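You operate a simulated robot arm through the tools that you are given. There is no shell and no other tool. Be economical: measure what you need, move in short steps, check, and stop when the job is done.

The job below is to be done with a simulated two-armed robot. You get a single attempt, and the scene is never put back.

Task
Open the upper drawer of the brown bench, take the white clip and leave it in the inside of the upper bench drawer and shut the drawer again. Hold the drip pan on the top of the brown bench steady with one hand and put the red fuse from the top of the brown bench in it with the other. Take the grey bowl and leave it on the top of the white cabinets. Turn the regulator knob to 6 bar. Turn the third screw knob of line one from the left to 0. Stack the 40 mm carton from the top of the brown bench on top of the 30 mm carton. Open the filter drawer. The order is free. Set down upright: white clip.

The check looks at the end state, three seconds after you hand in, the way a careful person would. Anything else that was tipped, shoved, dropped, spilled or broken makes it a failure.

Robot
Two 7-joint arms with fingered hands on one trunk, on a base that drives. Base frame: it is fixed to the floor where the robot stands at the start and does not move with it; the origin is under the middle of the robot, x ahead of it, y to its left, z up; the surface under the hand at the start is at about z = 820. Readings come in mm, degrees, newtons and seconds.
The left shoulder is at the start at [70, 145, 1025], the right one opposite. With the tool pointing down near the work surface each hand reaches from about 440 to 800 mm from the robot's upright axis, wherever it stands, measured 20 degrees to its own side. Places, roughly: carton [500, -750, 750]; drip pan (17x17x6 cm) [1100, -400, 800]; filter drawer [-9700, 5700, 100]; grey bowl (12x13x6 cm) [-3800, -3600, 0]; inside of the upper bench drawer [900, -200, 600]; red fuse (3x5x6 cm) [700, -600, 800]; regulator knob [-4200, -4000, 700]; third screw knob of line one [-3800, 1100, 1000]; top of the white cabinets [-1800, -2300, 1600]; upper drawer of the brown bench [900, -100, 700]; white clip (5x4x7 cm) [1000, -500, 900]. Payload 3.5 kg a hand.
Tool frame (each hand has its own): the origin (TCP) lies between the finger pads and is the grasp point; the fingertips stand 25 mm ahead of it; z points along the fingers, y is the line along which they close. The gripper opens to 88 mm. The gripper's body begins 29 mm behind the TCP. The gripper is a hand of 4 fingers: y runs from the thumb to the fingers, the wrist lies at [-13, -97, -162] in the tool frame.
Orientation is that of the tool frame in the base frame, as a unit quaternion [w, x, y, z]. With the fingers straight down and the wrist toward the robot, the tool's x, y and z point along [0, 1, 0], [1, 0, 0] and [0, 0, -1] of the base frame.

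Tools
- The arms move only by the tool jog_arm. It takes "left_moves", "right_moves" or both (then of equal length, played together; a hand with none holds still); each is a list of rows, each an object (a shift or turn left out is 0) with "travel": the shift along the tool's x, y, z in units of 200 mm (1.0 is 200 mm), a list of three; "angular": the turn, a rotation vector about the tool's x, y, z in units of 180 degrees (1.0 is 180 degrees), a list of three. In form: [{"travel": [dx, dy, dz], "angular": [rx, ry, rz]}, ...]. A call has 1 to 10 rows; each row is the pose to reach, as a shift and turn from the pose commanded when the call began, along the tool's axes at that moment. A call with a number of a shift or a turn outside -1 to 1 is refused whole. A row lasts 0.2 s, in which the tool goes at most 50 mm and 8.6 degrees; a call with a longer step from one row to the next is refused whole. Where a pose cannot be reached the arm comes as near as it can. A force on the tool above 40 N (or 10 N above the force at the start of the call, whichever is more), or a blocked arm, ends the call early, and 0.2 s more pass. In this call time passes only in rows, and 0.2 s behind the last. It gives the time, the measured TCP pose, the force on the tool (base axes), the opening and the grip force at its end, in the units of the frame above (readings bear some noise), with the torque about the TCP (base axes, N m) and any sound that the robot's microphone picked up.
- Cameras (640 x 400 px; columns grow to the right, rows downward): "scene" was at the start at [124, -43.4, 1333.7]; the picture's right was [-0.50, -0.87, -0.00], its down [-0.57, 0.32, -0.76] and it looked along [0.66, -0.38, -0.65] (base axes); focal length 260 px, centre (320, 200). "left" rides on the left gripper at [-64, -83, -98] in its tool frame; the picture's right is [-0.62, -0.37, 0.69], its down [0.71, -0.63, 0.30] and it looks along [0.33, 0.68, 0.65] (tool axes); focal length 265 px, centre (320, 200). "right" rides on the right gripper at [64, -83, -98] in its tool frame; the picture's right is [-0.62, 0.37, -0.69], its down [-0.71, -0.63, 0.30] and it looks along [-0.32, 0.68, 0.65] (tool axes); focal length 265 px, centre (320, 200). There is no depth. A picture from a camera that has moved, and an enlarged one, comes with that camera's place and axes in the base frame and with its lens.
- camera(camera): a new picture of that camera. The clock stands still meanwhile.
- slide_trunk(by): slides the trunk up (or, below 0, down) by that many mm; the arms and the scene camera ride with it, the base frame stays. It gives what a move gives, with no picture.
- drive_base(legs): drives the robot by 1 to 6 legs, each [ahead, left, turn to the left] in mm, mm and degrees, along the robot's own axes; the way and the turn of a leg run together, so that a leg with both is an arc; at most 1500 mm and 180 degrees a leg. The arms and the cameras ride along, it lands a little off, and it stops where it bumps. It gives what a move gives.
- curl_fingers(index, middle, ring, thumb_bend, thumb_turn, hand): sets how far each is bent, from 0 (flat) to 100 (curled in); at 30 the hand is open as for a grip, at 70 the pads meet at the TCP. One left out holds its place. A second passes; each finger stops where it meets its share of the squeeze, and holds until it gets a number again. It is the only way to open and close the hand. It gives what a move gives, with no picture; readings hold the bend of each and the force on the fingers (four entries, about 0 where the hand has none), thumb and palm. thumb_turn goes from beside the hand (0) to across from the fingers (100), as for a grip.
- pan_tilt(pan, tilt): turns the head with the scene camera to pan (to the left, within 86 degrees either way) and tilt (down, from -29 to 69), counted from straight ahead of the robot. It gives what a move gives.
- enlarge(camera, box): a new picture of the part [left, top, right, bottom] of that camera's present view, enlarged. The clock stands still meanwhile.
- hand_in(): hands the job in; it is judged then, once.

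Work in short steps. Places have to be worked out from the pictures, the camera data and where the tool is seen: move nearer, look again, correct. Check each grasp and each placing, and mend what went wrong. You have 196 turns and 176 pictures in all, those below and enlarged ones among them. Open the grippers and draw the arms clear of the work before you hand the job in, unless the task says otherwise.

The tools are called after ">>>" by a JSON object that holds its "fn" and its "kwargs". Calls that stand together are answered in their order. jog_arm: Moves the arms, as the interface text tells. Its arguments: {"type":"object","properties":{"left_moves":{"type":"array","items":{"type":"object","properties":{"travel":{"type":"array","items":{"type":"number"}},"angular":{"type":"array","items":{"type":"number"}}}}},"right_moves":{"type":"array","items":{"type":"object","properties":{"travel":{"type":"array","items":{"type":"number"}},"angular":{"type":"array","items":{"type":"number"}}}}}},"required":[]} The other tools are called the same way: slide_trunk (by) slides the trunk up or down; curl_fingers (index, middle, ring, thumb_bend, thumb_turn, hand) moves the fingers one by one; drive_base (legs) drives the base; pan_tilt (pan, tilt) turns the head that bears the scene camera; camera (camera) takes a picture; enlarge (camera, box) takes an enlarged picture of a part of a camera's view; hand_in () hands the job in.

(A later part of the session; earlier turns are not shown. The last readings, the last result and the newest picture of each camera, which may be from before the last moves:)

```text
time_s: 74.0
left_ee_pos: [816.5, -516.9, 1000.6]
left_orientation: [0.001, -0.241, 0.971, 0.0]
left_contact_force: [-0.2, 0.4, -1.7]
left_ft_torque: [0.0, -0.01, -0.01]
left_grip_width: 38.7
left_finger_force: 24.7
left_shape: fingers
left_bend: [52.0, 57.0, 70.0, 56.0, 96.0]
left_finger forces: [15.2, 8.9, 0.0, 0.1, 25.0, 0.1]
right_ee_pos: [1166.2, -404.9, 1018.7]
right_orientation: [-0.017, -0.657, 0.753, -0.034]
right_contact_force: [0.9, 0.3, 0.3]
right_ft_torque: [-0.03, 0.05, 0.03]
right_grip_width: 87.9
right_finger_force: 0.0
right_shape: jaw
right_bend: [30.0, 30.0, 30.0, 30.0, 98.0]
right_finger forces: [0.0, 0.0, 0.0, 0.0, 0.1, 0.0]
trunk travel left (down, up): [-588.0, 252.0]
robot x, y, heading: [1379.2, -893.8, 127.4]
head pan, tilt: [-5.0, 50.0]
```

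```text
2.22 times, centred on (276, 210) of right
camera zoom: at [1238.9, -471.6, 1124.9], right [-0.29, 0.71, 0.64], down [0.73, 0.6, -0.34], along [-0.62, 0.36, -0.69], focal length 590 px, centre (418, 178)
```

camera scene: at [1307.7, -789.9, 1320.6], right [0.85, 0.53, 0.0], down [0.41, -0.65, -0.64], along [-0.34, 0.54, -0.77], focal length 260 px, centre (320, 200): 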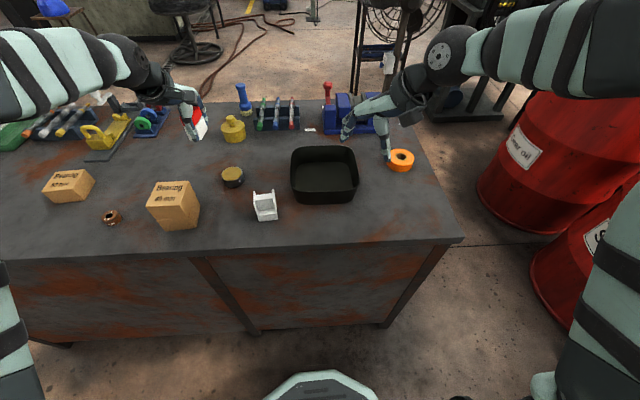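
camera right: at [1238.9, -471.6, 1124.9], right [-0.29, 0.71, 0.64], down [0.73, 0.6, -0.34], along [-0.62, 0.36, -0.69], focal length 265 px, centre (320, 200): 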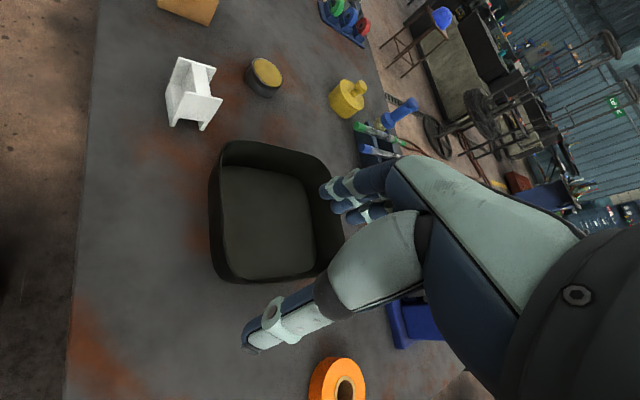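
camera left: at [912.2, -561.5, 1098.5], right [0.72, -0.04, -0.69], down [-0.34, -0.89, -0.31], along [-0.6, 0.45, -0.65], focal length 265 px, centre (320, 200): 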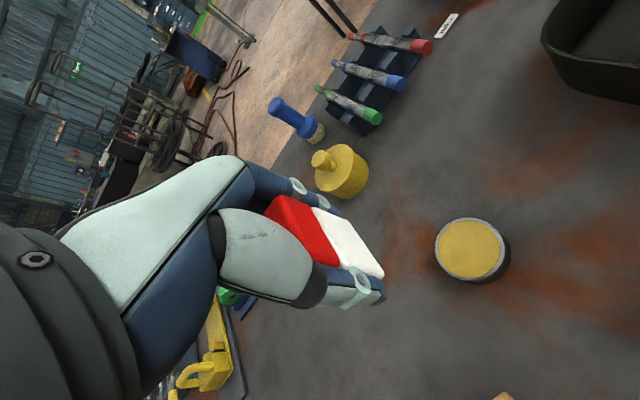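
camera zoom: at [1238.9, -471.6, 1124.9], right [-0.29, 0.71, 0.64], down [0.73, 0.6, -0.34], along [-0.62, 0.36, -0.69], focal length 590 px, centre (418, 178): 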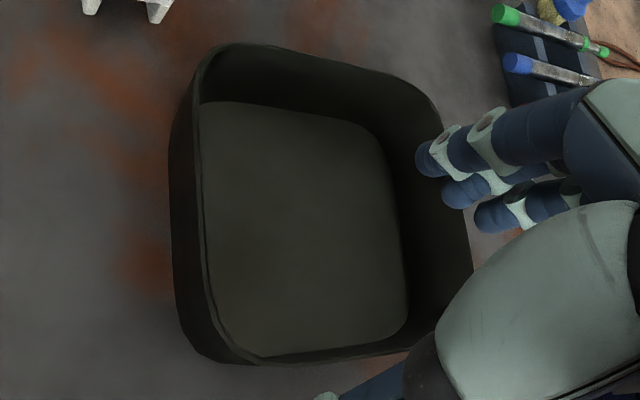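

Rim corner needs a tool shift of about (−19, +10) mm. I shift and go down 90 mm, then check before entering the pan.

>>> {"fn": "jog_arm", "kwargs": {"right_moves": [{"travel": [-0.095, 0.05, 0.1]}, {"travel": [-0.095, 0.05, 0.3]}, {"travel": [-0.095, 0.05, 0.45]}]}}

>>> {"fn": "camera", "kwargs": {"camera": "right"}}

>>> {"fn": "enlarge", "kwargs": {"camera": "scene", "box": [260, 110, 420, 210]}}

```text
time_s: 74.8
left_ee_pos: [816.0, -515.8, 999.3]
left_orientation: [0.001, -0.241, 0.971, -0.001]
left_contact_force: [0.3, 0.7, -0.7]
left_ft_torque: [0.0, 0.05, 0.0]
left_grip_width: 38.6
left_finger_force: 24.9
left_shape: fingers
left_bend: [52.0, 57.0, 70.0, 56.0, 96.0]
left_finger forces: [15.3, 9.1, 0.1, 0.1, 25.0, 0.1]
right_ee_pos: [1160.6, -390.9, 927.4]
right_orientation: [-0.018, -0.656, 0.754, -0.033]
right_contact_force: [-0.2, -0.5, -0.1]
right_ft_torque: [0.0, -0.04, 0.02]
right_grip_width: 87.7
right_finger_force: 0.0
right_shape: jaw
right_bend: [30.0, 30.0, 30.0, 30.0, 98.0]
right_finger forces: [0.0, 0.0, 0.1, 0.0, 0.1, 0.1]
trunk travel left (down, up): [-588.0, 252.0]
robot x, y, heading: [1381.5, -892.5, 127.2]
head pan, tilt: [-5.0, 50.0]
```

```text
127 pictures are left
camera right: at [1234.0, -459.1, 1033.8], right [-0.29, 0.71, 0.64], down [0.73, 0.6, -0.34], along [-0.62, 0.37, -0.69], focal length 265 px, centre (320, 200)
```

right: 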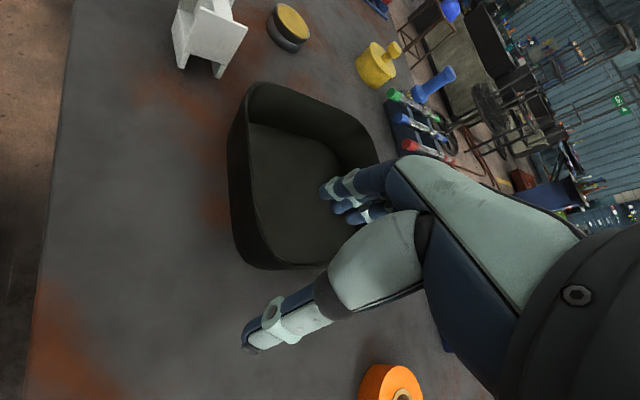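

```text
4.00 times, centred on (340, 160) of scene
camera zoom: at [1307.3, -789.2, 1320.5], right [0.84, 0.53, 0.0], down [0.41, -0.65, -0.64], along [-0.34, 0.54, -0.77], focal length 1041 px, centre (240, 360)
```

zoom: 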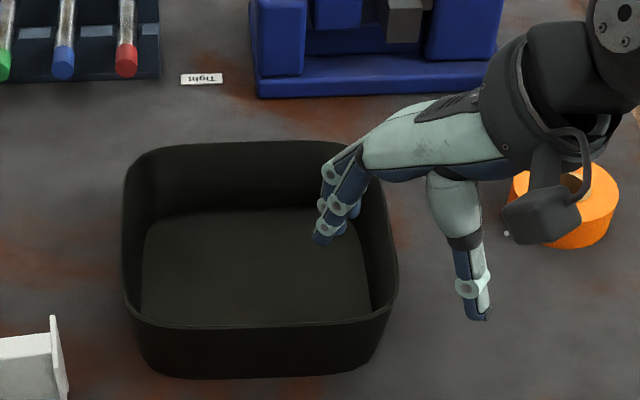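

The rim passes within ~5 mm of midway between fingers and thumb. I descend the rest, with a 4 mm outward correction, and close gently.

>>> {"fn": "jog_arm", "kwargs": {"right_moves": [{"travel": [0, -0.02, 0.12]}, {"travel": [0, -0.02, 0.23]}]}}

>>> {"fn": "enlarge", "kwargs": {"camera": "scene", "box": [260, 110, 420, 210]}}

```text
time_s: 75.4
left_ee_pos: [815.8, -515.8, 999.2]
left_orientation: [0.001, -0.24, 0.971, -0.001]
left_contact_force: [0.1, 0.0, -0.6]
left_ft_torque: [0.01, 0.02, -0.03]
left_grip_width: 39.0
left_finger_force: 24.2
left_shape: fingers
left_bend: [52.0, 57.0, 70.0, 56.0, 96.0]
left_finger forces: [15.2, 9.0, 0.0, 0.0, 25.0, 0.0]
right_ee_pos: [1165.1, -396.0, 881.5]
right_orientation: [-0.018, -0.656, 0.754, -0.035]
right_contact_force: [0.0, -0.2, 0.4]
right_ft_torque: [0.0, -0.01, 0.02]
right_grip_width: 87.8
right_finger_force: 0.1
right_shape: jaw
right_bend: [30.0, 30.0, 30.0, 30.0, 98.0]
right_finger forces: [0.0, 0.0, 0.0, 0.0, 0.0, 0.1]
trunk travel left (down, up): [-588.0, 252.0]
robot x, y, heading: [1377.4, -891.4, 127.2]
head pan, tilt: [-5.0, 50.0]
```

```text
4.00 times, centred on (340, 160) of scene
camera zoom: at [1307.2, -789.1, 1320.5], right [0.84, 0.53, 0.0], down [0.41, -0.65, -0.64], along [-0.34, 0.54, -0.77], focal length 1041 px, centre (240, 360)
```

zoom: 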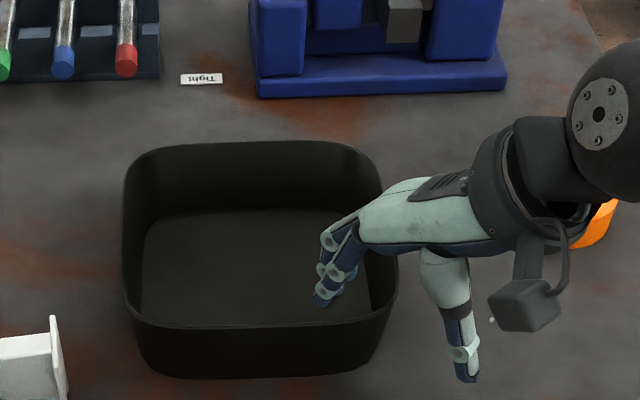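

Fingers are inside, thumb outside. I close in two stages to see the touch.

>>> {"fn": "curl_fingers", "kwargs": {"hand": "right", "index": 52, "middle": 52, "ring": 52, "thumb_bend": 52}}

>>> {"fn": "enlarge", "kwargs": {"camera": "scene", "box": [260, 110, 420, 210]}}

```text
time_s: 76.4
left_ee_pos: [816.9, -517.6, 1000.6]
left_orientation: [0.001, -0.241, 0.97, 0.0]
left_contact_force: [-0.7, 0.2, -1.5]
left_ft_torque: [-0.03, 0.02, 0.02]
left_grip_width: 38.6
left_finger_force: 24.4
left_shape: fingers
left_bend: [52.0, 57.0, 70.0, 56.0, 96.0]
left_finger forces: [15.2, 9.0, 0.1, 0.0, 24.9, 0.1]
right_ee_pos: [1165.5, -395.6, 881.8]
right_orientation: [-0.018, -0.657, 0.753, -0.034]
right_contact_force: [-1.4, -0.5, 0.0]
right_ft_torque: [-0.03, 0.03, 0.02]
right_grip_width: 37.7
right_finger_force: 0.7
right_shape: fingers
right_bend: [52.0, 52.0, 50.0, 52.0, 98.0]
right_finger forces: [0.1, 0.1, 1.2, 0.0, 0.0, 0.1]
trunk travel left (down, up): [-588.0, 252.0]
robot x, y, heading: [1377.7, -891.2, 127.4]
head pan, tilt: [-5.0, 50.0]
```

```text
4.00 times, centred on (340, 160) of scene
camera zoom: at [1307.3, -789.9, 1320.6], right [0.84, 0.53, 0.0], down [0.41, -0.65, -0.64], along [-0.34, 0.54, -0.77], focal length 1041 px, centre (240, 360)
```

zoom: 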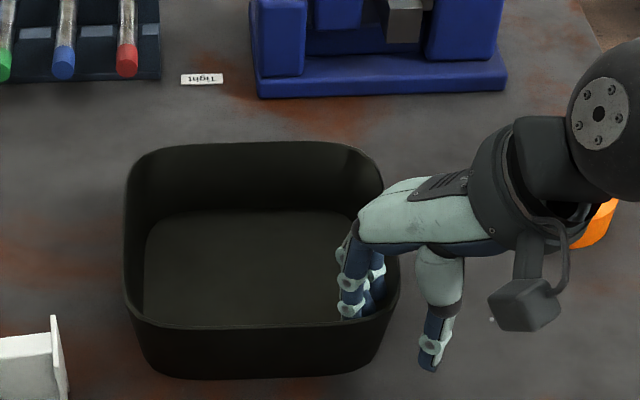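

The ring finger just touches the wall inside; I bring only the thumb in against the outside.

>>> {"fn": "curl_fingers", "kwargs": {"hand": "right", "thumb_bend": 64}}

>>> {"fn": "enlarge", "kwargs": {"camera": "scene", "box": [260, 110, 420, 210]}}

```text
time_s: 77.4
left_ee_pos: [815.7, -515.6, 999.7]
left_orientation: [0.001, -0.241, 0.97, 0.0]
left_contact_force: [-0.1, -0.6, -1.1]
left_ft_torque: [0.02, 0.01, 0.01]
left_grip_width: 38.9
left_finger_force: 24.7
left_shape: fingers
left_bend: [52.0, 57.0, 70.0, 56.0, 96.0]
left_finger forces: [15.3, 9.0, 0.1, 0.1, 25.0, 0.0]
right_ee_pos: [1165.7, -395.4, 882.6]
right_orientation: [-0.018, -0.657, 0.753, -0.034]
right_contact_force: [-1.4, -0.4, -0.5]
right_ft_torque: [0.0, 0.1, 0.04]
right_grip_width: 25.1
right_finger_force: 0.9
right_shape: fingers
right_bend: [52.0, 52.0, 50.0, 64.0, 98.0]
right_finger forces: [0.0, 0.0, 1.1, 0.0, 0.0, 0.0]
trunk travel left (down, up): [-588.0, 252.0]
robot x, y, heading: [1379.7, -891.8, 127.3]
head pan, tilt: [-5.0, 50.0]
```

```text
4.00 times, centred on (340, 160) of scene
camera zoom: at [1307.4, -790.0, 1320.6], right [0.84, 0.53, 0.0], down [0.41, -0.65, -0.64], along [-0.34, 0.54, -0.77], focal length 1041 px, centre (240, 360)
```

zoom: 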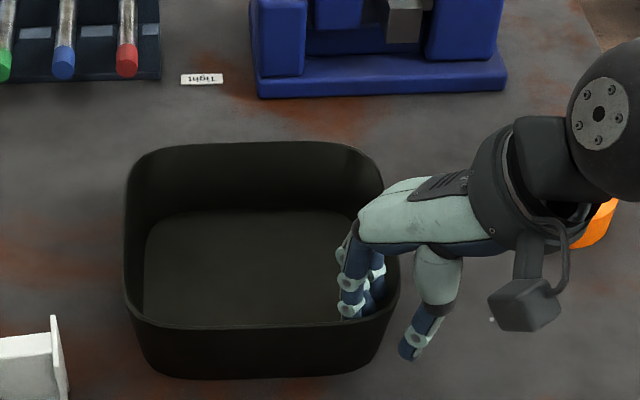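

Another step with the thumb until it presses.

>>> {"fn": "curl_fingers", "kwargs": {"hand": "right", "thumb_bend": 80}}

>>> {"fn": "enlarge", "kwargs": {"camera": "scene", "box": [260, 110, 420, 210]}}

```text
time_s: 78.4
left_ee_pos: [815.9, -517.1, 999.7]
left_orientation: [0.001, -0.241, 0.971, 0.0]
left_contact_force: [-0.4, 0.5, -0.6]
left_ft_torque: [-0.02, -0.03, -0.04]
left_grip_width: 38.9
left_finger_force: 24.2
left_shape: fingers
left_bend: [52.0, 57.0, 70.0, 56.0, 96.0]
left_finger forces: [15.3, 9.1, 0.0, 0.1, 25.0, 0.0]
right_ee_pos: [1165.8, -395.5, 882.4]
right_orientation: [-0.019, -0.657, 0.753, -0.034]
right_contact_force: [-1.2, -0.9, -1.2]
right_ft_torque: [-0.03, 0.01, 0.08]
right_grip_width: 6.3
right_finger_force: 1.0
right_shape: fingers
right_bend: [52.0, 52.0, 50.0, 79.0, 97.0]
right_finger forces: [0.0, 0.0, 1.2, 0.0, 0.9, 0.0]
trunk travel left (down, up): [-588.0, 252.0]
robot x, y, heading: [1381.1, -892.9, 127.2]
head pan, tilt: [-5.0, 50.0]
```

```text
4.00 times, centred on (340, 160) of scene
camera zoom: at [1307.5, -790.0, 1320.6], right [0.84, 0.53, 0.0], down [0.41, -0.65, -0.64], along [-0.34, 0.54, -0.77], focal length 1041 px, centre (240, 360)
```

zoom: 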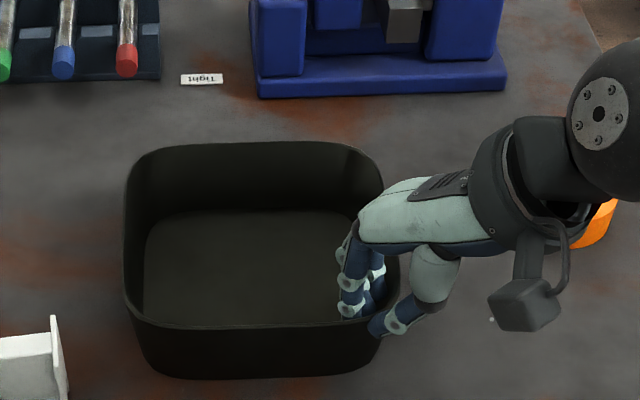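

Now thumb and ring both touch (pan has not moved). A slightly firmer squeeze to hold it steady.

>>> {"fn": "curl_fingers", "kwargs": {"hand": "right", "index": 56, "middle": 56, "ring": 54, "thumb_bend": 84}}

>>> {"fn": "enlarge", "kwargs": {"camera": "scene", "box": [180, 70, 420, 220]}}

```text
time_s: 79.4
left_ee_pos: [817.1, -515.9, 999.6]
left_orientation: [0.001, -0.24, 0.971, 0.0]
left_contact_force: [-0.3, 0.0, -0.7]
left_ft_torque: [0.0, 0.02, -0.01]
left_grip_width: 38.7
left_finger_force: 24.5
left_shape: fingers
left_bend: [52.0, 57.0, 70.0, 56.0, 96.0]
left_finger forces: [15.2, 9.0, 0.0, 0.0, 25.0, 0.0]
right_ee_pos: [1166.6, -395.6, 881.4]
right_orientation: [-0.018, -0.657, 0.753, -0.035]
right_contact_force: [-0.7, 0.2, -0.1]
right_ft_torque: [0.0, 0.02, 0.07]
right_grip_width: 4.7
right_finger_force: 3.7
right_shape: fingers
right_bend: [53.0, 56.0, 51.0, 80.0, 97.0]
right_finger forces: [1.6, 0.3, 2.1, 0.1, 3.7, 0.0]
trunk travel left (down, up): [-588.0, 252.0]
robot x, y, heading: [1377.7, -894.7, 127.0]
head pan, tilt: [-5.0, 50.0]
```

```text
2.67 times, centred on (300, 145) of scene
camera zoom: at [1307.5, -789.8, 1320.6], right [0.84, 0.53, 0.0], down [0.41, -0.65, -0.64], along [-0.34, 0.54, -0.77], focal length 694 px, centre (373, 347)
```

zoom: 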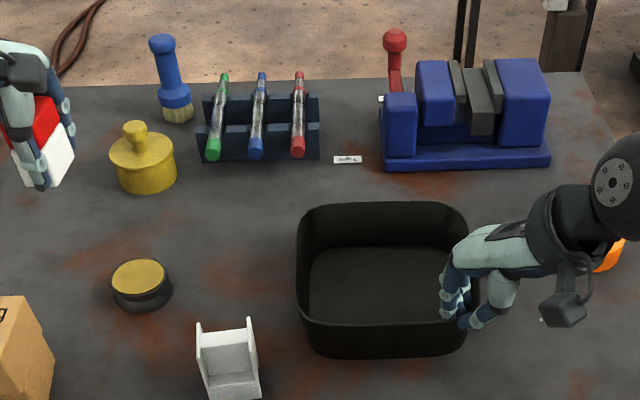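

Pan is held (≈3.7 N). Now I carry the fuse with the left hand over the pan's left-middle.

>>> {"fn": "jog_arm", "kwargs": {"left_moves": [{"travel": [-0.2, 0.01, 0]}, {"travel": [-0.4, 0.02, 0]}, {"travel": [-0.6, 0.03, 0]}, {"travel": [-0.8, 0.04, 0]}, {"travel": [-1, 0.05, 0]}]}}

>>> {"fn": "jog_arm", "kwargs": {"left_moves": [{"travel": [-0.12, 0.01, 0]}, {"travel": [-0.22, 0.015, 0]}, {"travel": [-0.22, 0.015, 0.2]}]}}

>>> {"fn": "enlarge", "kwargs": {"camera": "scene", "box": [180, 70, 420, 220]}}

>>> {"fn": "camera", "kwargs": {"camera": "left"}}

```text
time_s: 80.6
left_ee_pos: [990.1, -412.7, 999.5]
left_orientation: [0.0, -0.24, 0.971, 0.0]
left_contact_force: [-0.3, 0.1, -0.6]
left_ft_torque: [-0.01, -0.02, -0.03]
left_grip_width: 39.1
left_finger_force: 24.8
left_shape: fingers
left_bend: [52.0, 57.0, 70.0, 56.0, 96.0]
left_finger forces: [15.0, 8.9, 0.1, 0.0, 24.8, 0.0]
right_ee_pos: [1166.7, -395.4, 882.0]
right_orientation: [-0.019, -0.657, 0.753, -0.035]
right_contact_force: [-0.4, 0.1, 0.1]
right_ft_torque: [0.02, 0.04, 0.04]
right_grip_width: 4.4
right_finger_force: 3.8
right_shape: fingers
right_bend: [53.0, 56.0, 51.0, 80.0, 97.0]
right_finger forces: [1.8, 0.1, 2.0, 0.0, 3.7, 0.1]
trunk travel left (down, up): [-588.0, 252.0]
robot x, y, heading: [1379.7, -892.0, 127.3]
head pan, tilt: [-5.0, 50.0]
```

```text
time_s: 81.4
left_ee_pos: [1024.7, -389.0, 962.7]
left_orientation: [0.005, -0.243, 0.97, 0.003]
left_contact_force: [-0.7, -0.3, -0.3]
left_ft_torque: [0.01, 0.04, 0.0]
left_grip_width: 38.8
left_finger_force: 24.8
left_shape: fingers
left_bend: [52.0, 58.0, 70.0, 56.0, 96.0]
left_finger forces: [15.1, 8.9, 0.0, 0.1, 24.8, 0.0]
right_ee_pos: [1164.4, -394.6, 882.5]
right_orientation: [-0.019, -0.656, 0.753, -0.034]
right_contact_force: [-0.1, -0.6, 0.2]
right_ft_torque: [-0.02, 0.04, 0.09]
right_grip_width: 4.5
right_finger_force: 3.8
right_shape: fingers
right_bend: [53.0, 56.0, 51.0, 81.0, 97.0]
right_finger forces: [1.9, 0.0, 2.1, 0.0, 4.0, 0.0]
trunk travel left (down, up): [-588.0, 252.0]
robot x, y, heading: [1379.4, -895.4, 127.1]
head pan, tilt: [-5.0, 50.0]
```

```text
2.67 times, centred on (300, 145) of scene
camera zoom: at [1306.7, -789.3, 1320.5], right [0.84, 0.53, 0.0], down [0.41, -0.65, -0.64], along [-0.34, 0.54, -0.77], focal length 694 px, centre (373, 347)
```

zoom: 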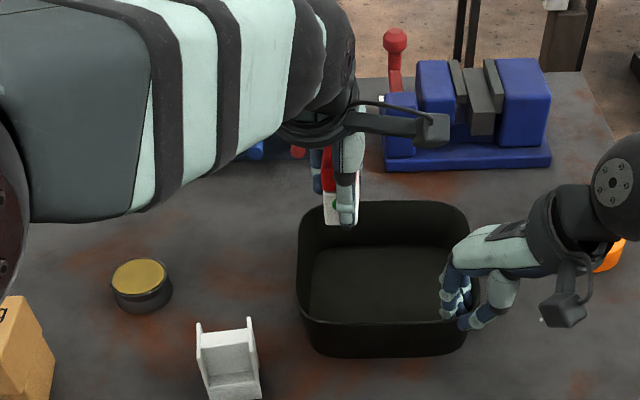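

```text
119 pictures are left
camera left: at [1120.4, -433.9, 1061.4], right [0.73, -0.03, -0.69], down [-0.33, -0.89, -0.31], along [-0.6, 0.45, -0.66], focal length 265 px, centre (320, 200)
```

left: 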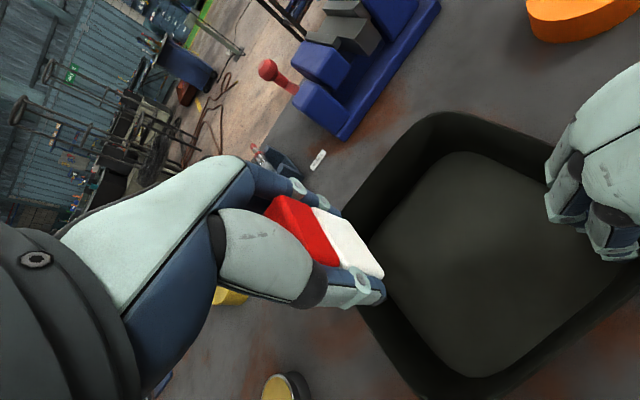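

The fuse needs ~30 mm more to the right to clear the pan's left wall. I shift and descend to just above the pan floor.

>>> {"fn": "jog_arm", "kwargs": {"left_moves": [{"travel": [-0.15, -0.05, 0]}, {"travel": [-0.15, -0.05, 0.15]}, {"travel": [-0.15, -0.05, 0.3]}, {"travel": [-0.15, -0.05, 0.4]}]}}

>>> {"fn": "camera", "kwargs": {"camera": "left"}}

>>> {"fn": "enlarge", "kwargs": {"camera": "scene", "box": [230, 100, 390, 200]}}

```text
time_s: 82.4
left_ee_pos: [1041.5, -385.7, 889.4]
left_orientation: [0.02, -0.259, 0.966, 0.007]
left_contact_force: [0.3, 0.5, -1.3]
left_ft_torque: [-0.03, -0.03, 0.02]
left_grip_width: 39.0
left_finger_force: 24.5
left_shape: fingers
left_bend: [52.0, 58.0, 70.0, 56.0, 96.0]
left_finger forces: [14.9, 8.8, 0.1, 0.1, 24.6, 0.0]
right_ee_pos: [1166.1, -394.7, 882.0]
right_orientation: [-0.018, -0.656, 0.753, -0.034]
right_contact_force: [-1.0, -0.1, -0.6]
right_ft_torque: [-0.01, 0.04, 0.06]
right_grip_width: 4.2
right_finger_force: 3.7
right_shape: fingers
right_bend: [53.0, 56.0, 51.0, 81.0, 97.0]
right_finger forces: [2.2, 0.1, 2.0, 0.0, 3.5, 0.0]
trunk travel left (down, up): [-588.0, 252.0]
robot x, y, heading: [1376.7, -893.1, 127.4]
head pan, tilt: [-5.0, 50.0]
```

```text
118 pictures are left
camera left: at [1135.8, -430.3, 989.3], right [0.75, 0.01, -0.67], down [-0.29, -0.89, -0.34], along [-0.6, 0.45, -0.66], focal length 265 px, centre (320, 200)
```

left: 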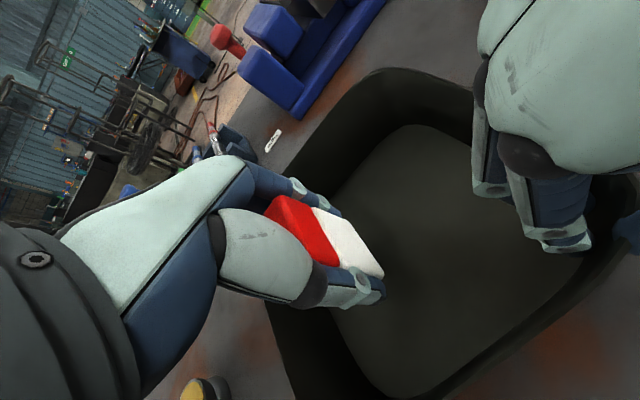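

```text
4.00 times, centred on (310, 150) of scene
camera zoom: at [1307.9, -789.5, 1320.6], right [0.84, 0.53, 0.0], down [0.41, -0.65, -0.64], along [-0.34, 0.54, -0.77], focal length 1041 px, centre (360, 400)
```

zoom: 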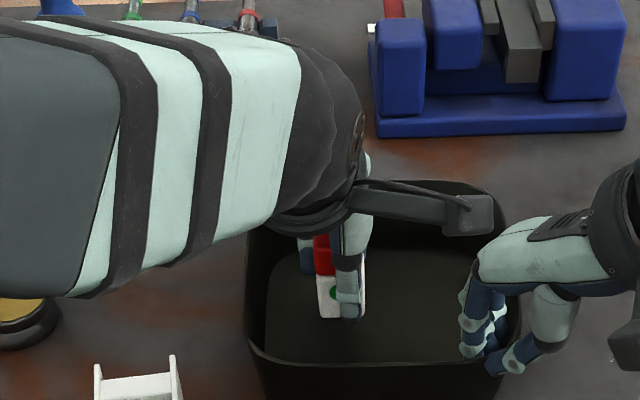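

Fuse is inside the pan outline, clear of walls and the right hand. I lower it to the floor slowly.

>>> {"fn": "jog_arm", "kwargs": {"left_moves": [{"travel": [0, 0, 0.06]}, {"travel": [0, 0, 0.11]}, {"travel": [0, 0, 0.135]}, {"travel": [0, 0, 0.15]}, {"travel": [0, 0, 0.165]}, {"travel": [0, 0, 0.18]}]}}

>>> {"fn": "enlarge", "kwargs": {"camera": "scene", "box": [230, 100, 390, 200]}}

```text
time_s: 83.8
left_ee_pos: [1047.9, -387.1, 855.8]
left_orientation: [0.012, -0.253, 0.967, 0.009]
left_contact_force: [3.2, -0.1, 18.4]
left_ft_torque: [0.18, 0.39, -0.03]
left_grip_width: 38.9
left_finger_force: 26.5
left_shape: fingers
left_bend: [53.0, 57.0, 70.0, 57.0, 96.0]
left_finger forces: [14.3, 10.4, 0.1, 0.1, 28.3, 0.0]
right_ee_pos: [1167.7, -396.0, 882.9]
right_orientation: [-0.018, -0.657, 0.753, -0.033]
right_contact_force: [-2.9, 0.9, -1.3]
right_ft_torque: [0.04, 0.0, 0.02]
right_grip_width: 4.5
right_finger_force: 3.9
right_shape: fingers
right_bend: [52.0, 56.0, 51.0, 81.0, 97.0]
right_finger forces: [2.8, 0.4, 2.0, 0.0, 2.6, 0.0]
trunk travel left (down, up): [-588.0, 252.0]
robot x, y, heading: [1380.2, -891.1, 127.3]
head pan, tilt: [-5.0, 50.0]
```

```text
4.00 times, centred on (310, 150) of scene
camera zoom: at [1309.4, -791.9, 1321.1], right [0.84, 0.53, 0.0], down [0.41, -0.65, -0.64], along [-0.34, 0.54, -0.76], focal length 1041 px, centre (360, 400)
```

zoom: 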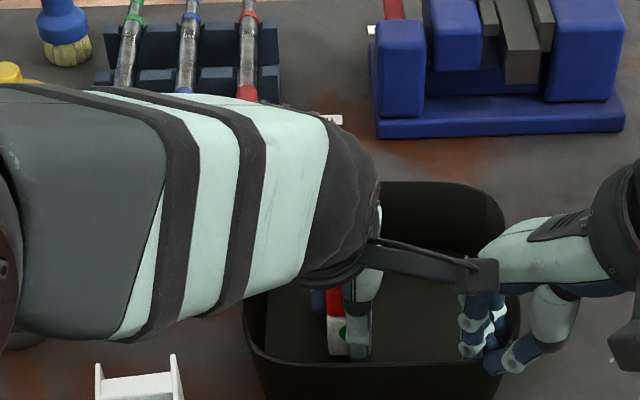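

The fuse is on the pan floor (contact force). I open the left fingers moderately and rise.

>>> {"fn": "curl_fingers", "kwargs": {"hand": "left", "index": 38, "middle": 40, "ring": 40, "thumb_bend": 40}}

>>> {"fn": "jog_arm", "kwargs": {"left_moves": [{"travel": [0, 0, -0.1]}, {"travel": [0, 0, -0.3]}, {"travel": [0, 0, -0.5]}, {"travel": [0, 0, -0.7]}]}}

>>> {"fn": "jog_arm", "kwargs": {"left_moves": [{"travel": [0.2, 0, 0]}, {"travel": [0.4, 0, 0]}, {"travel": [0.6, 0, 0]}, {"travel": [0.8, 0, 0]}, {"travel": [1, 0, 0]}]}}

>>> {"fn": "enlarge", "kwargs": {"camera": "scene", "box": [230, 100, 390, 200]}}

```text
time_s: 84.8
left_ee_pos: [1047.3, -388.3, 851.7]
left_orientation: [0.01, -0.253, 0.967, 0.006]
left_contact_force: [6.6, -0.7, 19.6]
left_ft_torque: [0.36, 0.31, -0.08]
left_grip_width: 66.1
left_finger_force: 10.1
left_shape: fingers
left_bend: [38.0, 41.0, 40.0, 40.0, 97.0]
left_finger forces: [1.4, 16.7, 0.0, 0.0, 1.9, 0.0]
right_ee_pos: [1167.6, -396.8, 884.2]
right_orientation: [-0.018, -0.657, 0.753, -0.033]
right_contact_force: [-3.3, 0.3, -2.3]
right_ft_torque: [0.02, -0.02, 0.03]
right_grip_width: 4.6
right_finger_force: 4.1
right_shape: fingers
right_bend: [52.0, 55.0, 51.0, 81.0, 97.0]
right_finger forces: [2.9, 0.5, 2.3, 0.0, 2.5, 0.1]
trunk travel left (down, up): [-588.0, 252.0]
robot x, y, heading: [1378.6, -895.3, 127.4]
head pan, tilt: [-5.0, 50.0]
```

```text
time_s: 85.8
left_ee_pos: [1048.9, -389.2, 984.0]
left_orientation: [0.009, -0.25, 0.968, -0.001]
left_contact_force: [0.4, -0.3, -0.3]
left_ft_torque: [0.0, -0.01, -0.02]
left_grip_width: 65.5
left_finger_force: 0.0
left_shape: fingers
left_bend: [38.0, 40.0, 40.0, 40.0, 97.0]
left_finger forces: [0.0, 0.0, 0.1, 0.0, 0.0, 0.0]
right_ee_pos: [1167.7, -396.3, 882.5]
right_orientation: [-0.017, -0.656, 0.754, -0.034]
right_contact_force: [0.3, -0.7, -0.3]
right_ft_torque: [0.03, 0.07, 0.07]
right_grip_width: 4.4
right_finger_force: 4.4
right_shape: fingers
right_bend: [53.0, 56.0, 51.0, 81.0, 97.0]
right_finger forces: [2.3, 0.2, 2.0, 0.0, 4.3, 0.0]
trunk travel left (down, up): [-588.0, 252.0]
robot x, y, heading: [1379.2, -892.7, 127.3]
head pan, tilt: [-5.0, 50.0]
```

```text
time_s: 87.0
left_ee_pos: [878.1, -480.5, 983.1]
left_orientation: [0.0, -0.24, 0.971, 0.0]
left_contact_force: [-0.9, 0.5, 0.0]
left_ft_torque: [0.04, -0.05, 0.0]
left_grip_width: 65.7
left_finger_force: 0.0
left_shape: fingers
left_bend: [38.0, 40.0, 40.0, 40.0, 97.0]
left_finger forces: [0.1, 0.1, 0.0, 0.1, 0.0, 0.1]
right_ee_pos: [1165.3, -396.1, 883.1]
right_orientation: [-0.018, -0.656, 0.753, -0.033]
right_contact_force: [0.5, 0.1, 0.0]
right_ft_torque: [0.03, 0.05, 0.03]
right_grip_width: 4.0
right_finger_force: 4.1
right_shape: fingers
right_bend: [53.0, 56.0, 52.0, 81.0, 97.0]
right_finger forces: [2.7, 0.0, 1.6, 0.0, 4.5, 0.0]
trunk travel left (down, up): [-588.0, 252.0]
robot x, y, heading: [1379.8, -891.5, 127.1]
head pan, tilt: [-5.0, 50.0]
```

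```text
4.00 times, centred on (310, 150) of scene
camera zoom: at [1306.7, -790.8, 1320.6], right [0.84, 0.53, 0.0], down [0.41, -0.65, -0.64], along [-0.34, 0.54, -0.77], focal length 1041 px, centre (360, 400)
```

zoom: 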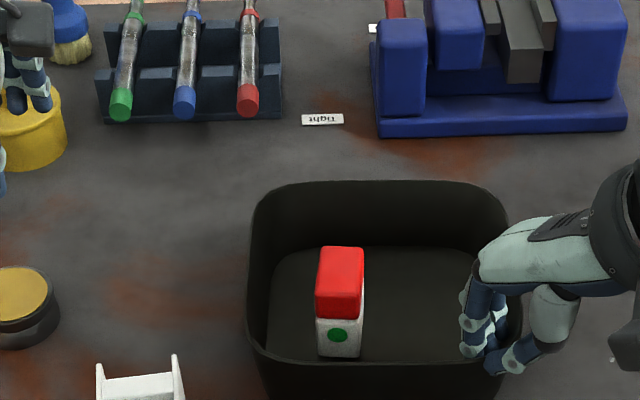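

The fuse stands upright in the pan. I release the pan with the right hand and lift it clear.

>>> {"fn": "curl_fingers", "kwargs": {"hand": "right", "index": 46, "middle": 46, "ring": 46, "thumb_bend": 50}}

>>> {"fn": "jog_arm", "kwargs": {"right_moves": [{"travel": [0, 0, -0.1]}, {"travel": [0, 0, -0.3]}, {"travel": [0, 0, -0.5]}, {"travel": [0, 0, -0.7]}, {"travel": [0, -0.2, -0.9]}]}}

>>> {"fn": "enlarge", "kwargs": {"camera": "scene", "box": [230, 100, 390, 200]}}

>>> {"fn": "enlarge", "kwargs": {"camera": "scene", "box": [224, 160, 304, 250]}}

>>> {"fn": "camera", "kwargs": {"camera": "left"}}

```text
time_s: 88.0
left_ee_pos: [877.8, -479.6, 983.3]
left_orientation: [0.001, -0.241, 0.971, -0.001]
left_contact_force: [0.3, 0.3, -0.8]
left_ft_torque: [0.0, -0.02, -0.01]
left_grip_width: 65.6
left_finger_force: 0.1
left_shape: fingers
left_bend: [38.0, 40.0, 40.0, 40.0, 97.0]
left_finger forces: [0.0, 0.0, 0.1, 0.0, 0.1, 0.0]
right_ee_pos: [1165.9, -396.5, 883.3]
right_orientation: [-0.017, -0.657, 0.753, -0.033]
right_contact_force: [-0.6, 0.1, -1.0]
right_ft_torque: [0.01, 0.01, 0.0]
right_grip_width: 45.5
right_finger_force: 0.0
right_shape: fingers
right_bend: [46.0, 46.0, 46.0, 50.0, 97.0]
right_finger forces: [0.0, 0.0, 0.1, 0.0, 0.1, 0.1]
trunk travel left (down, up): [-588.0, 252.0]
robot x, y, heading: [1378.1, -893.7, 127.2]
head pan, tilt: [-5.0, 50.0]
```

```text
refused: row 5 steps farther than a row can; nothing moved
```

```text
4.00 times, centred on (310, 150) of scene
camera zoom: at [1307.7, -790.1, 1320.6], right [0.84, 0.53, 0.0], down [0.41, -0.65, -0.64], along [-0.34, 0.54, -0.77], focal length 1041 px, centre (360, 400)
```

zoom: 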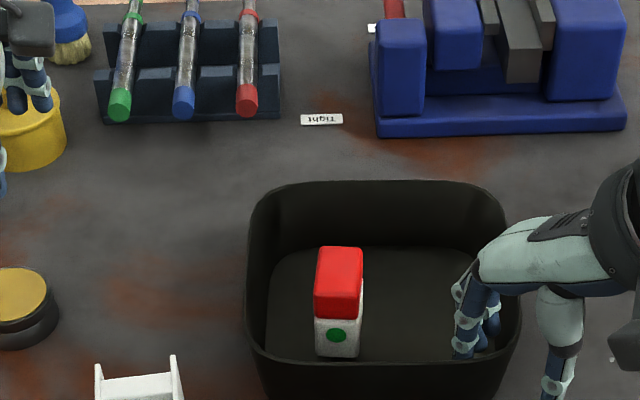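

```text
4.44 times, centred on (264, 205) of scene
camera zoom: at [1307.7, -790.1, 1320.6], right [0.84, 0.53, 0.0], down [0.41, -0.65, -0.64], along [-0.34, 0.54, -0.77], focal length 1156 px, centre (569, 178)
```

zoom: 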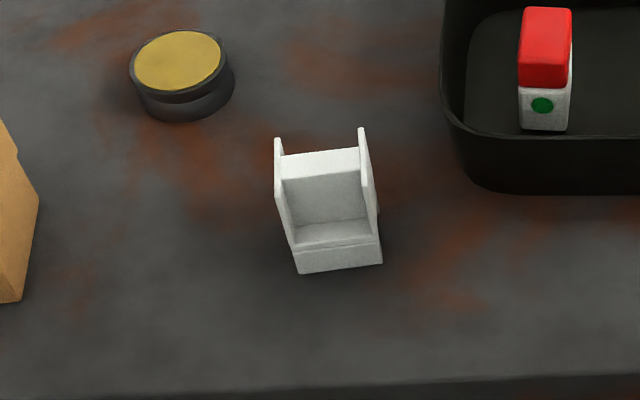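

```text
112 pictures are left
camera left: at [974.7, -523.6, 1081.9], right [0.72, -0.04, -0.69], down [-0.34, -0.89, -0.31], along [-0.61, 0.45, -0.65], focal length 265 px, centre (320, 200)
```

left: 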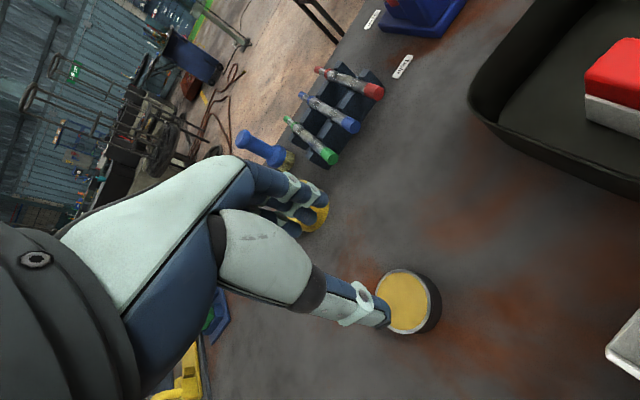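

Clip centre ≈ (1001, −537), its side plates 45–50 mm apart along 40.6°. I lift the right hand clear and, in the same call, turn the left hand 77° over the clip to grip its side plates.

>>> {"fn": "jog_arm", "kwargs": {"left_moves": [{"travel": [-0.041, -0.054, 0], "angular": [0, 0, 0.0429]}, {"travel": [-0.082, -0.108, 0], "angular": [0, 0, 0.0858]}, {"travel": [-0.123, -0.162, 0], "angular": [0, 0, 0.1287]}, {"travel": [-0.164, -0.216, 0], "angular": [0, 0, 0.1716]}, {"travel": [-0.205, -0.27, 0], "angular": [0, 0, 0.2145]}, {"travel": [-0.246, -0.324, 0], "angular": [0, 0, 0.2574]}, {"travel": [-0.287, -0.378, 0], "angular": [0, 0, 0.3003]}, {"travel": [-0.328, -0.432, 0], "angular": [0, 0, 0.3432]}, {"travel": [-0.369, -0.486, 0], "angular": [0, 0, 0.3861]}, {"travel": [-0.41, -0.54, 0], "angular": [0, 0, 0.429]}], "right_moves": [{"travel": [0, 0, -0.1]}, {"travel": [0, 0, -0.3]}, {"travel": [0, 0, -0.5]}, {"travel": [0, 0, -0.7]}, {"travel": [0, -0.1, -0.8]}, {"travel": [0, -0.3, -0.8]}, {"travel": [0, -0.5, -0.8]}, {"travel": [0, -0.7, -0.8]}, {"travel": [0, -0.7, -0.8]}, {"travel": [0, -0.7, -0.8]}]}}

>>> {"fn": "camera", "kwargs": {"camera": "scene"}}

>>> {"fn": "camera", "kwargs": {"camera": "left"}}

```text
time_s: 90.2
left_ee_pos: [1003.9, -535.1, 983.7]
left_orientation: [0.0, 0.419, 0.908, 0.001]
left_contact_force: [-0.2, -0.1, 0.1]
left_ft_torque: [0.01, -0.01, 0.02]
left_grip_width: 65.7
left_finger_force: 0.1
left_shape: fingers
left_bend: [38.0, 40.0, 40.0, 40.0, 97.0]
left_finger forces: [0.0, 0.0, 0.0, 0.1, 0.1, 0.1]
right_ee_pos: [1302.0, -401.7, 1047.6]
right_orientation: [-0.017, -0.656, 0.754, -0.035]
right_contact_force: [-0.7, 0.0, 0.2]
right_ft_torque: [0.0, -0.01, -0.02]
right_grip_width: 45.8
right_finger_force: 0.0
right_shape: fingers
right_bend: [46.0, 46.0, 46.0, 50.0, 97.0]
right_finger forces: [0.0, 0.0, 0.1, 0.0, 0.0, 0.0]
trunk travel left (down, up): [-588.0, 252.0]
robot x, y, heading: [1378.0, -894.6, 127.2]
head pan, tilt: [-5.0, 50.0]
```

```text
111 pictures are left
camera scene: at [1307.7, -789.9, 1320.6], right [0.84, 0.53, 0.0], down [0.41, -0.65, -0.64], along [-0.34, 0.54, -0.77], focal length 260 px, centre (320, 200)
```

scene: 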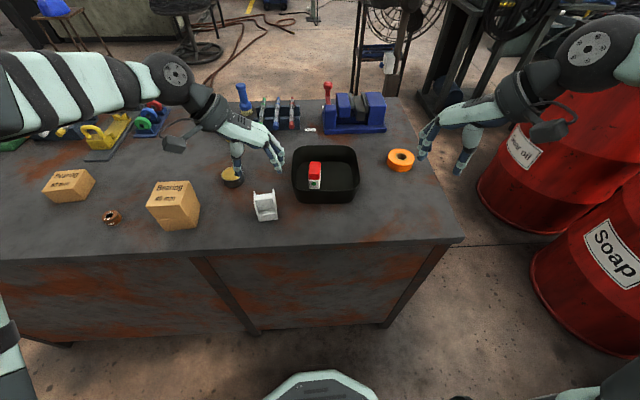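

```text
110 pictures are left
camera left: at [981.6, -639.4, 1081.6], right [0.12, -0.71, -0.69], down [-0.94, 0.13, -0.31], along [0.31, 0.69, -0.65], focal length 265 px, centre (320, 200)
```

left: 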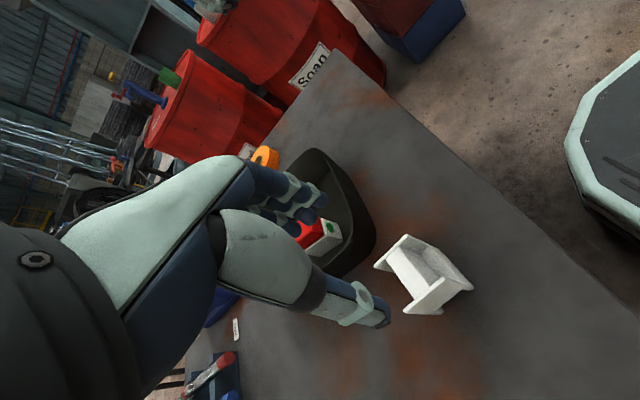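

Alignment looks close; I zoom the left camera to refine the offset across the clip.

>>> {"fn": "enlarge", "kwargs": {"camera": "left", "box": [340, 200, 500, 340]}}

```text
2.86 times, centred on (420, 270) of left
camera zoom: at [981.6, -639.4, 1081.6], right [0.12, -0.71, -0.69], down [-0.94, 0.13, -0.31], along [0.31, 0.69, -0.65], focal length 758 px, centre (34, 0)
```

zoom: 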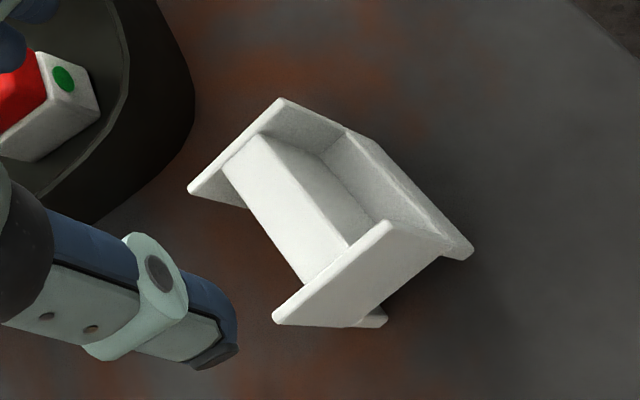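

Refined: 5 mm toward the thumb. I descend to z≈860 around the side plates and close.

>>> {"fn": "jog_arm", "kwargs": {"left_moves": [{"travel": [-0.005, -0.025, 0.1]}, {"travel": [-0.005, -0.025, 0.3]}, {"travel": [-0.005, -0.025, 0.45]}, {"travel": [-0.005, -0.025, 0.55]}, {"travel": [-0.005, -0.025, 0.62]}]}}

>>> {"fn": "enlarge", "kwargs": {"camera": "scene", "box": [200, 130, 360, 230]}}

>>> {"fn": "camera", "kwargs": {"camera": "left"}}

```text
time_s: 91.4
left_ee_pos: [1000.0, -539.5, 859.4]
left_orientation: [0.0, 0.419, 0.908, 0.0]
left_contact_force: [-0.2, -0.8, -1.0]
left_ft_torque: [-0.02, -0.02, 0.04]
left_grip_width: 65.9
left_finger_force: 0.4
left_shape: fingers
left_bend: [38.0, 40.0, 40.0, 40.0, 97.0]
left_finger forces: [0.1, 0.0, 0.0, 0.0, 0.0, 0.2]
right_ee_pos: [1302.0, -402.0, 1047.3]
right_orientation: [-0.018, -0.657, 0.753, -0.034]
right_contact_force: [-0.5, -0.8, 0.5]
right_ft_torque: [0.02, -0.01, 0.0]
right_grip_width: 45.8
right_finger_force: 0.0
right_shape: fingers
right_bend: [46.0, 46.0, 46.0, 50.0, 97.0]
right_finger forces: [0.0, 0.0, 0.0, 0.0, 0.1, 0.0]
trunk travel left (down, up): [-588.0, 252.0]
robot x, y, heading: [1379.9, -890.6, 127.4]
head pan, tilt: [-5.0, 50.0]
```

```text
4.00 times, centred on (280, 180) of scene
camera zoom: at [1307.6, -789.7, 1320.6], right [0.84, 0.53, 0.0], down [0.41, -0.65, -0.64], along [-0.34, 0.54, -0.77], focal length 1041 px, centre (480, 280)
```

zoom: 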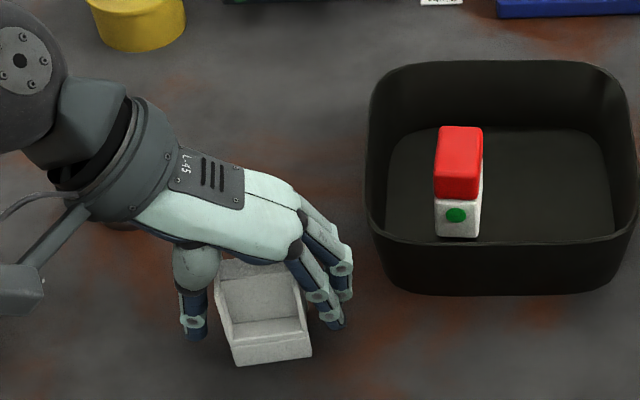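

```text
107 pictures are left
camera left: at [979.6, -643.8, 957.5], right [0.12, -0.71, -0.69], down [-0.94, 0.13, -0.31], along [0.31, 0.69, -0.65], focal length 265 px, centre (320, 200)
```

left: 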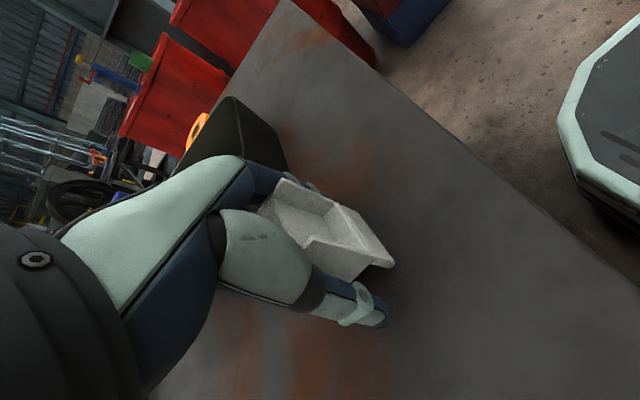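

The clip is between thumb and fingers. Closing.

>>> {"fn": "curl_fingers", "kwargs": {"hand": "left", "index": 70, "middle": 70, "ring": 70, "thumb_bend": 70}}

>>> {"fn": "jog_arm", "kwargs": {"left_moves": [{"travel": [0, 0, -0.1]}, {"travel": [0, 0, -0.2]}]}}

>>> {"fn": "camera", "kwargs": {"camera": "left"}}

>>> {"fn": "enlarge", "kwargs": {"camera": "scene", "box": [200, 130, 360, 230]}}

```text
time_s: 92.4
left_ee_pos: [1002.6, -540.8, 859.6]
left_orientation: [0.001, 0.417, 0.909, 0.0]
left_contact_force: [0.8, 1.9, 3.4]
left_ft_torque: [0.14, -0.04, -0.05]
left_grip_width: 37.3
left_finger_force: 23.6
left_shape: fingers
left_bend: [55.0, 61.0, 60.0, 55.0, 95.0]
left_finger forces: [10.1, 7.6, 6.6, 0.0, 22.8, 0.1]
right_ee_pos: [1302.6, -402.0, 1048.5]
right_orientation: [-0.019, -0.657, 0.753, -0.034]
right_contact_force: [-0.4, -0.3, -0.1]
right_ft_torque: [0.03, -0.01, 0.03]
right_grip_width: 45.8
right_finger_force: 0.0
right_shape: fingers
right_bend: [46.0, 46.0, 46.0, 50.0, 97.0]
right_finger forces: [0.0, 0.1, 0.1, 0.1, 0.0, 0.1]
trunk travel left (down, up): [-588.0, 252.0]
robot x, y, heading: [1376.9, -889.2, 127.5]
head pan, tilt: [-5.0, 50.0]
```

```text
time_s: 93.0
left_ee_pos: [1000.7, -541.1, 899.7]
left_orientation: [0.001, 0.417, 0.909, 0.0]
left_contact_force: [0.2, 0.2, -0.5]
left_ft_torque: [-0.02, 0.0, -0.02]
left_grip_width: 37.8
left_finger_force: 22.7
left_shape: fingers
left_bend: [55.0, 61.0, 61.0, 55.0, 94.0]
left_finger forces: [10.0, 8.1, 5.7, 0.0, 22.3, 0.0]
right_ee_pos: [1303.1, -402.5, 1047.6]
right_orientation: [-0.018, -0.657, 0.753, -0.034]
right_contact_force: [0.6, -0.3, -0.1]
right_ft_torque: [0.0, -0.03, 0.0]
right_grip_width: 45.6
right_finger_force: 0.0
right_shape: fingers
right_bend: [46.0, 46.0, 46.0, 50.0, 97.0]
right_finger forces: [0.0, 0.0, 0.0, 0.0, 0.1, 0.1]
trunk travel left (down, up): [-588.0, 252.0]
robot x, y, heading: [1378.0, -895.0, 127.2]
head pan, tilt: [-5.0, 50.0]
```

```text
106 pictures are left
camera left: at [979.4, -645.1, 998.7], right [0.13, -0.71, -0.69], down [-0.94, 0.13, -0.31], along [0.31, 0.69, -0.65], focal length 265 px, centre (320, 200)
```

left: 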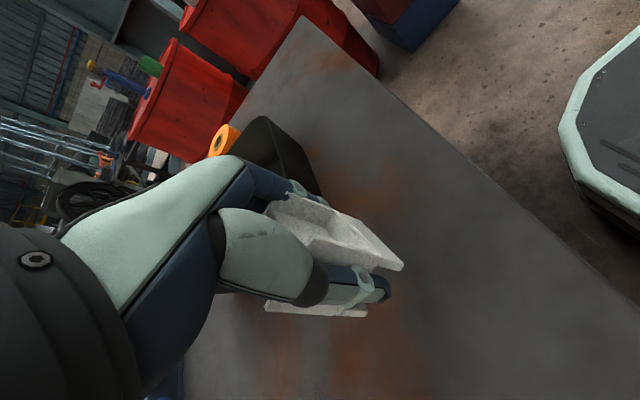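

```text
4.00 times, centred on (280, 180) of scene
camera zoom: at [1308.3, -790.4, 1320.6], right [0.84, 0.53, 0.0], down [0.41, -0.65, -0.64], along [-0.34, 0.54, -0.77], focal length 1041 px, centre (480, 280)
```

zoom: 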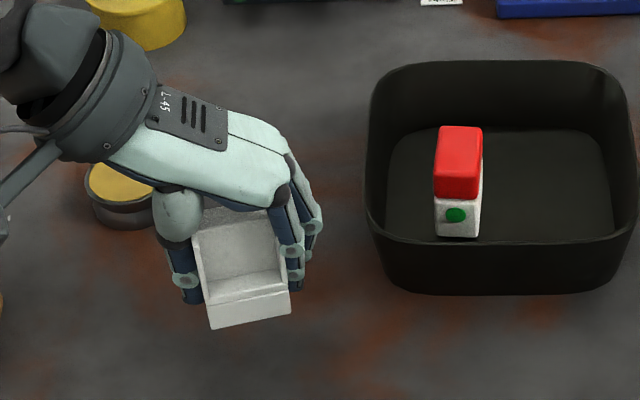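

Clip is held level (bottom ≈40 mm below TCP). I raise it and drive back around the right end to the bench front, turning to face it near the drawers.

>>> {"fn": "jog_arm", "kwargs": {"left_moves": [{"travel": [0, 0, -0.2]}, {"travel": [0, 0, -0.4]}, {"travel": [0, 0, -0.6]}, {"travel": [0, 0, -0.8]}, {"travel": [0, 0, -0.95]}]}}

>>> {"fn": "drive_base", "kwargs": {"legs": [[0, 1500, 0], [1500, 0, 0], [250, 0, 0], [0, 0, 180]]}}

>>> {"fn": "camera", "kwargs": {"camera": "left"}}

```text
time_s: 94.2
left_ee_pos: [999.7, -539.6, 1090.3]
left_orientation: [0.0, 0.417, 0.909, 0.0]
left_contact_force: [-0.2, 0.1, -0.1]
left_ft_torque: [0.01, 0.03, 0.0]
left_grip_width: 37.4
left_finger_force: 22.8
left_shape: fingers
left_bend: [55.0, 61.0, 61.0, 55.0, 94.0]
left_finger forces: [10.0, 8.0, 5.5, 0.0, 22.1, 0.0]
right_ee_pos: [1302.6, -402.6, 1047.5]
right_orientation: [-0.018, -0.656, 0.754, -0.034]
right_contact_force: [0.1, -0.3, 0.3]
right_ft_torque: [0.01, 0.01, 0.0]
right_grip_width: 45.5
right_finger_force: 0.2
right_shape: fingers
right_bend: [46.0, 46.0, 46.0, 50.0, 97.0]
right_finger forces: [0.0, 0.1, 0.0, 0.1, 0.0, 0.0]
trunk travel left (down, up): [-588.0, 252.0]
robot x, y, heading: [1381.9, -893.3, 127.5]
head pan, tilt: [-5.0, 50.0]
```

```text
time_s: 117.3
left_ee_pos: [-506.1, -769.3, 1090.5]
left_orientation: [0.0, 0.902, -0.432, 0.0]
left_contact_force: [0.4, 0.8, -0.7]
left_ft_torque: [0.02, -0.02, 0.02]
left_grip_width: 37.3
left_finger_force: 22.8
left_shape: fingers
left_bend: [55.0, 62.0, 62.0, 55.0, 94.0]
left_finger forces: [9.5, 8.3, 5.7, 0.0, 21.7, 0.1]
right_ee_pos: [-814.1, -899.7, 1047.9]
right_orientation: [-0.034, 0.763, 0.645, 0.018]
right_contact_force: [0.8, 0.1, 0.6]
right_ft_torque: [0.03, 0.0, 0.05]
right_grip_width: 45.8
right_finger_force: 0.1
right_shape: fingers
right_bend: [46.0, 46.0, 46.0, 50.0, 97.0]
right_finger forces: [0.0, 0.0, 0.0, 0.0, 0.0, 0.1]
trunk travel left (down, up): [-588.0, 252.0]
robot x, y, heading: [-872.6, -411.1, -54.6]
head pan, tilt: [-5.0, 50.0]
```

```text
104 pictures are left
camera left: at [-482.0, -668.7, 1188.2], right [-0.1, 0.71, -0.69], down [0.94, -0.16, -0.31], along [-0.33, -0.68, -0.65], focal length 265 px, centre (320, 200)
```

left: 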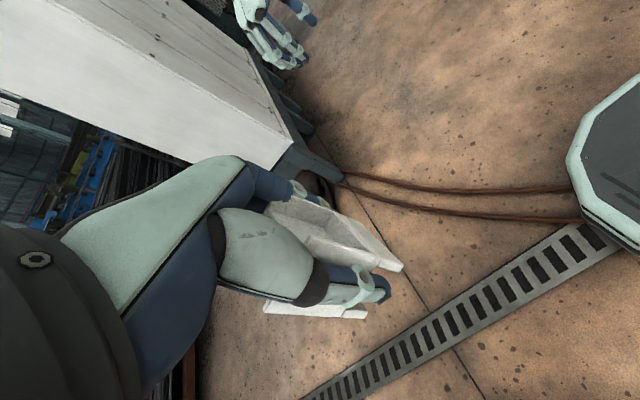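

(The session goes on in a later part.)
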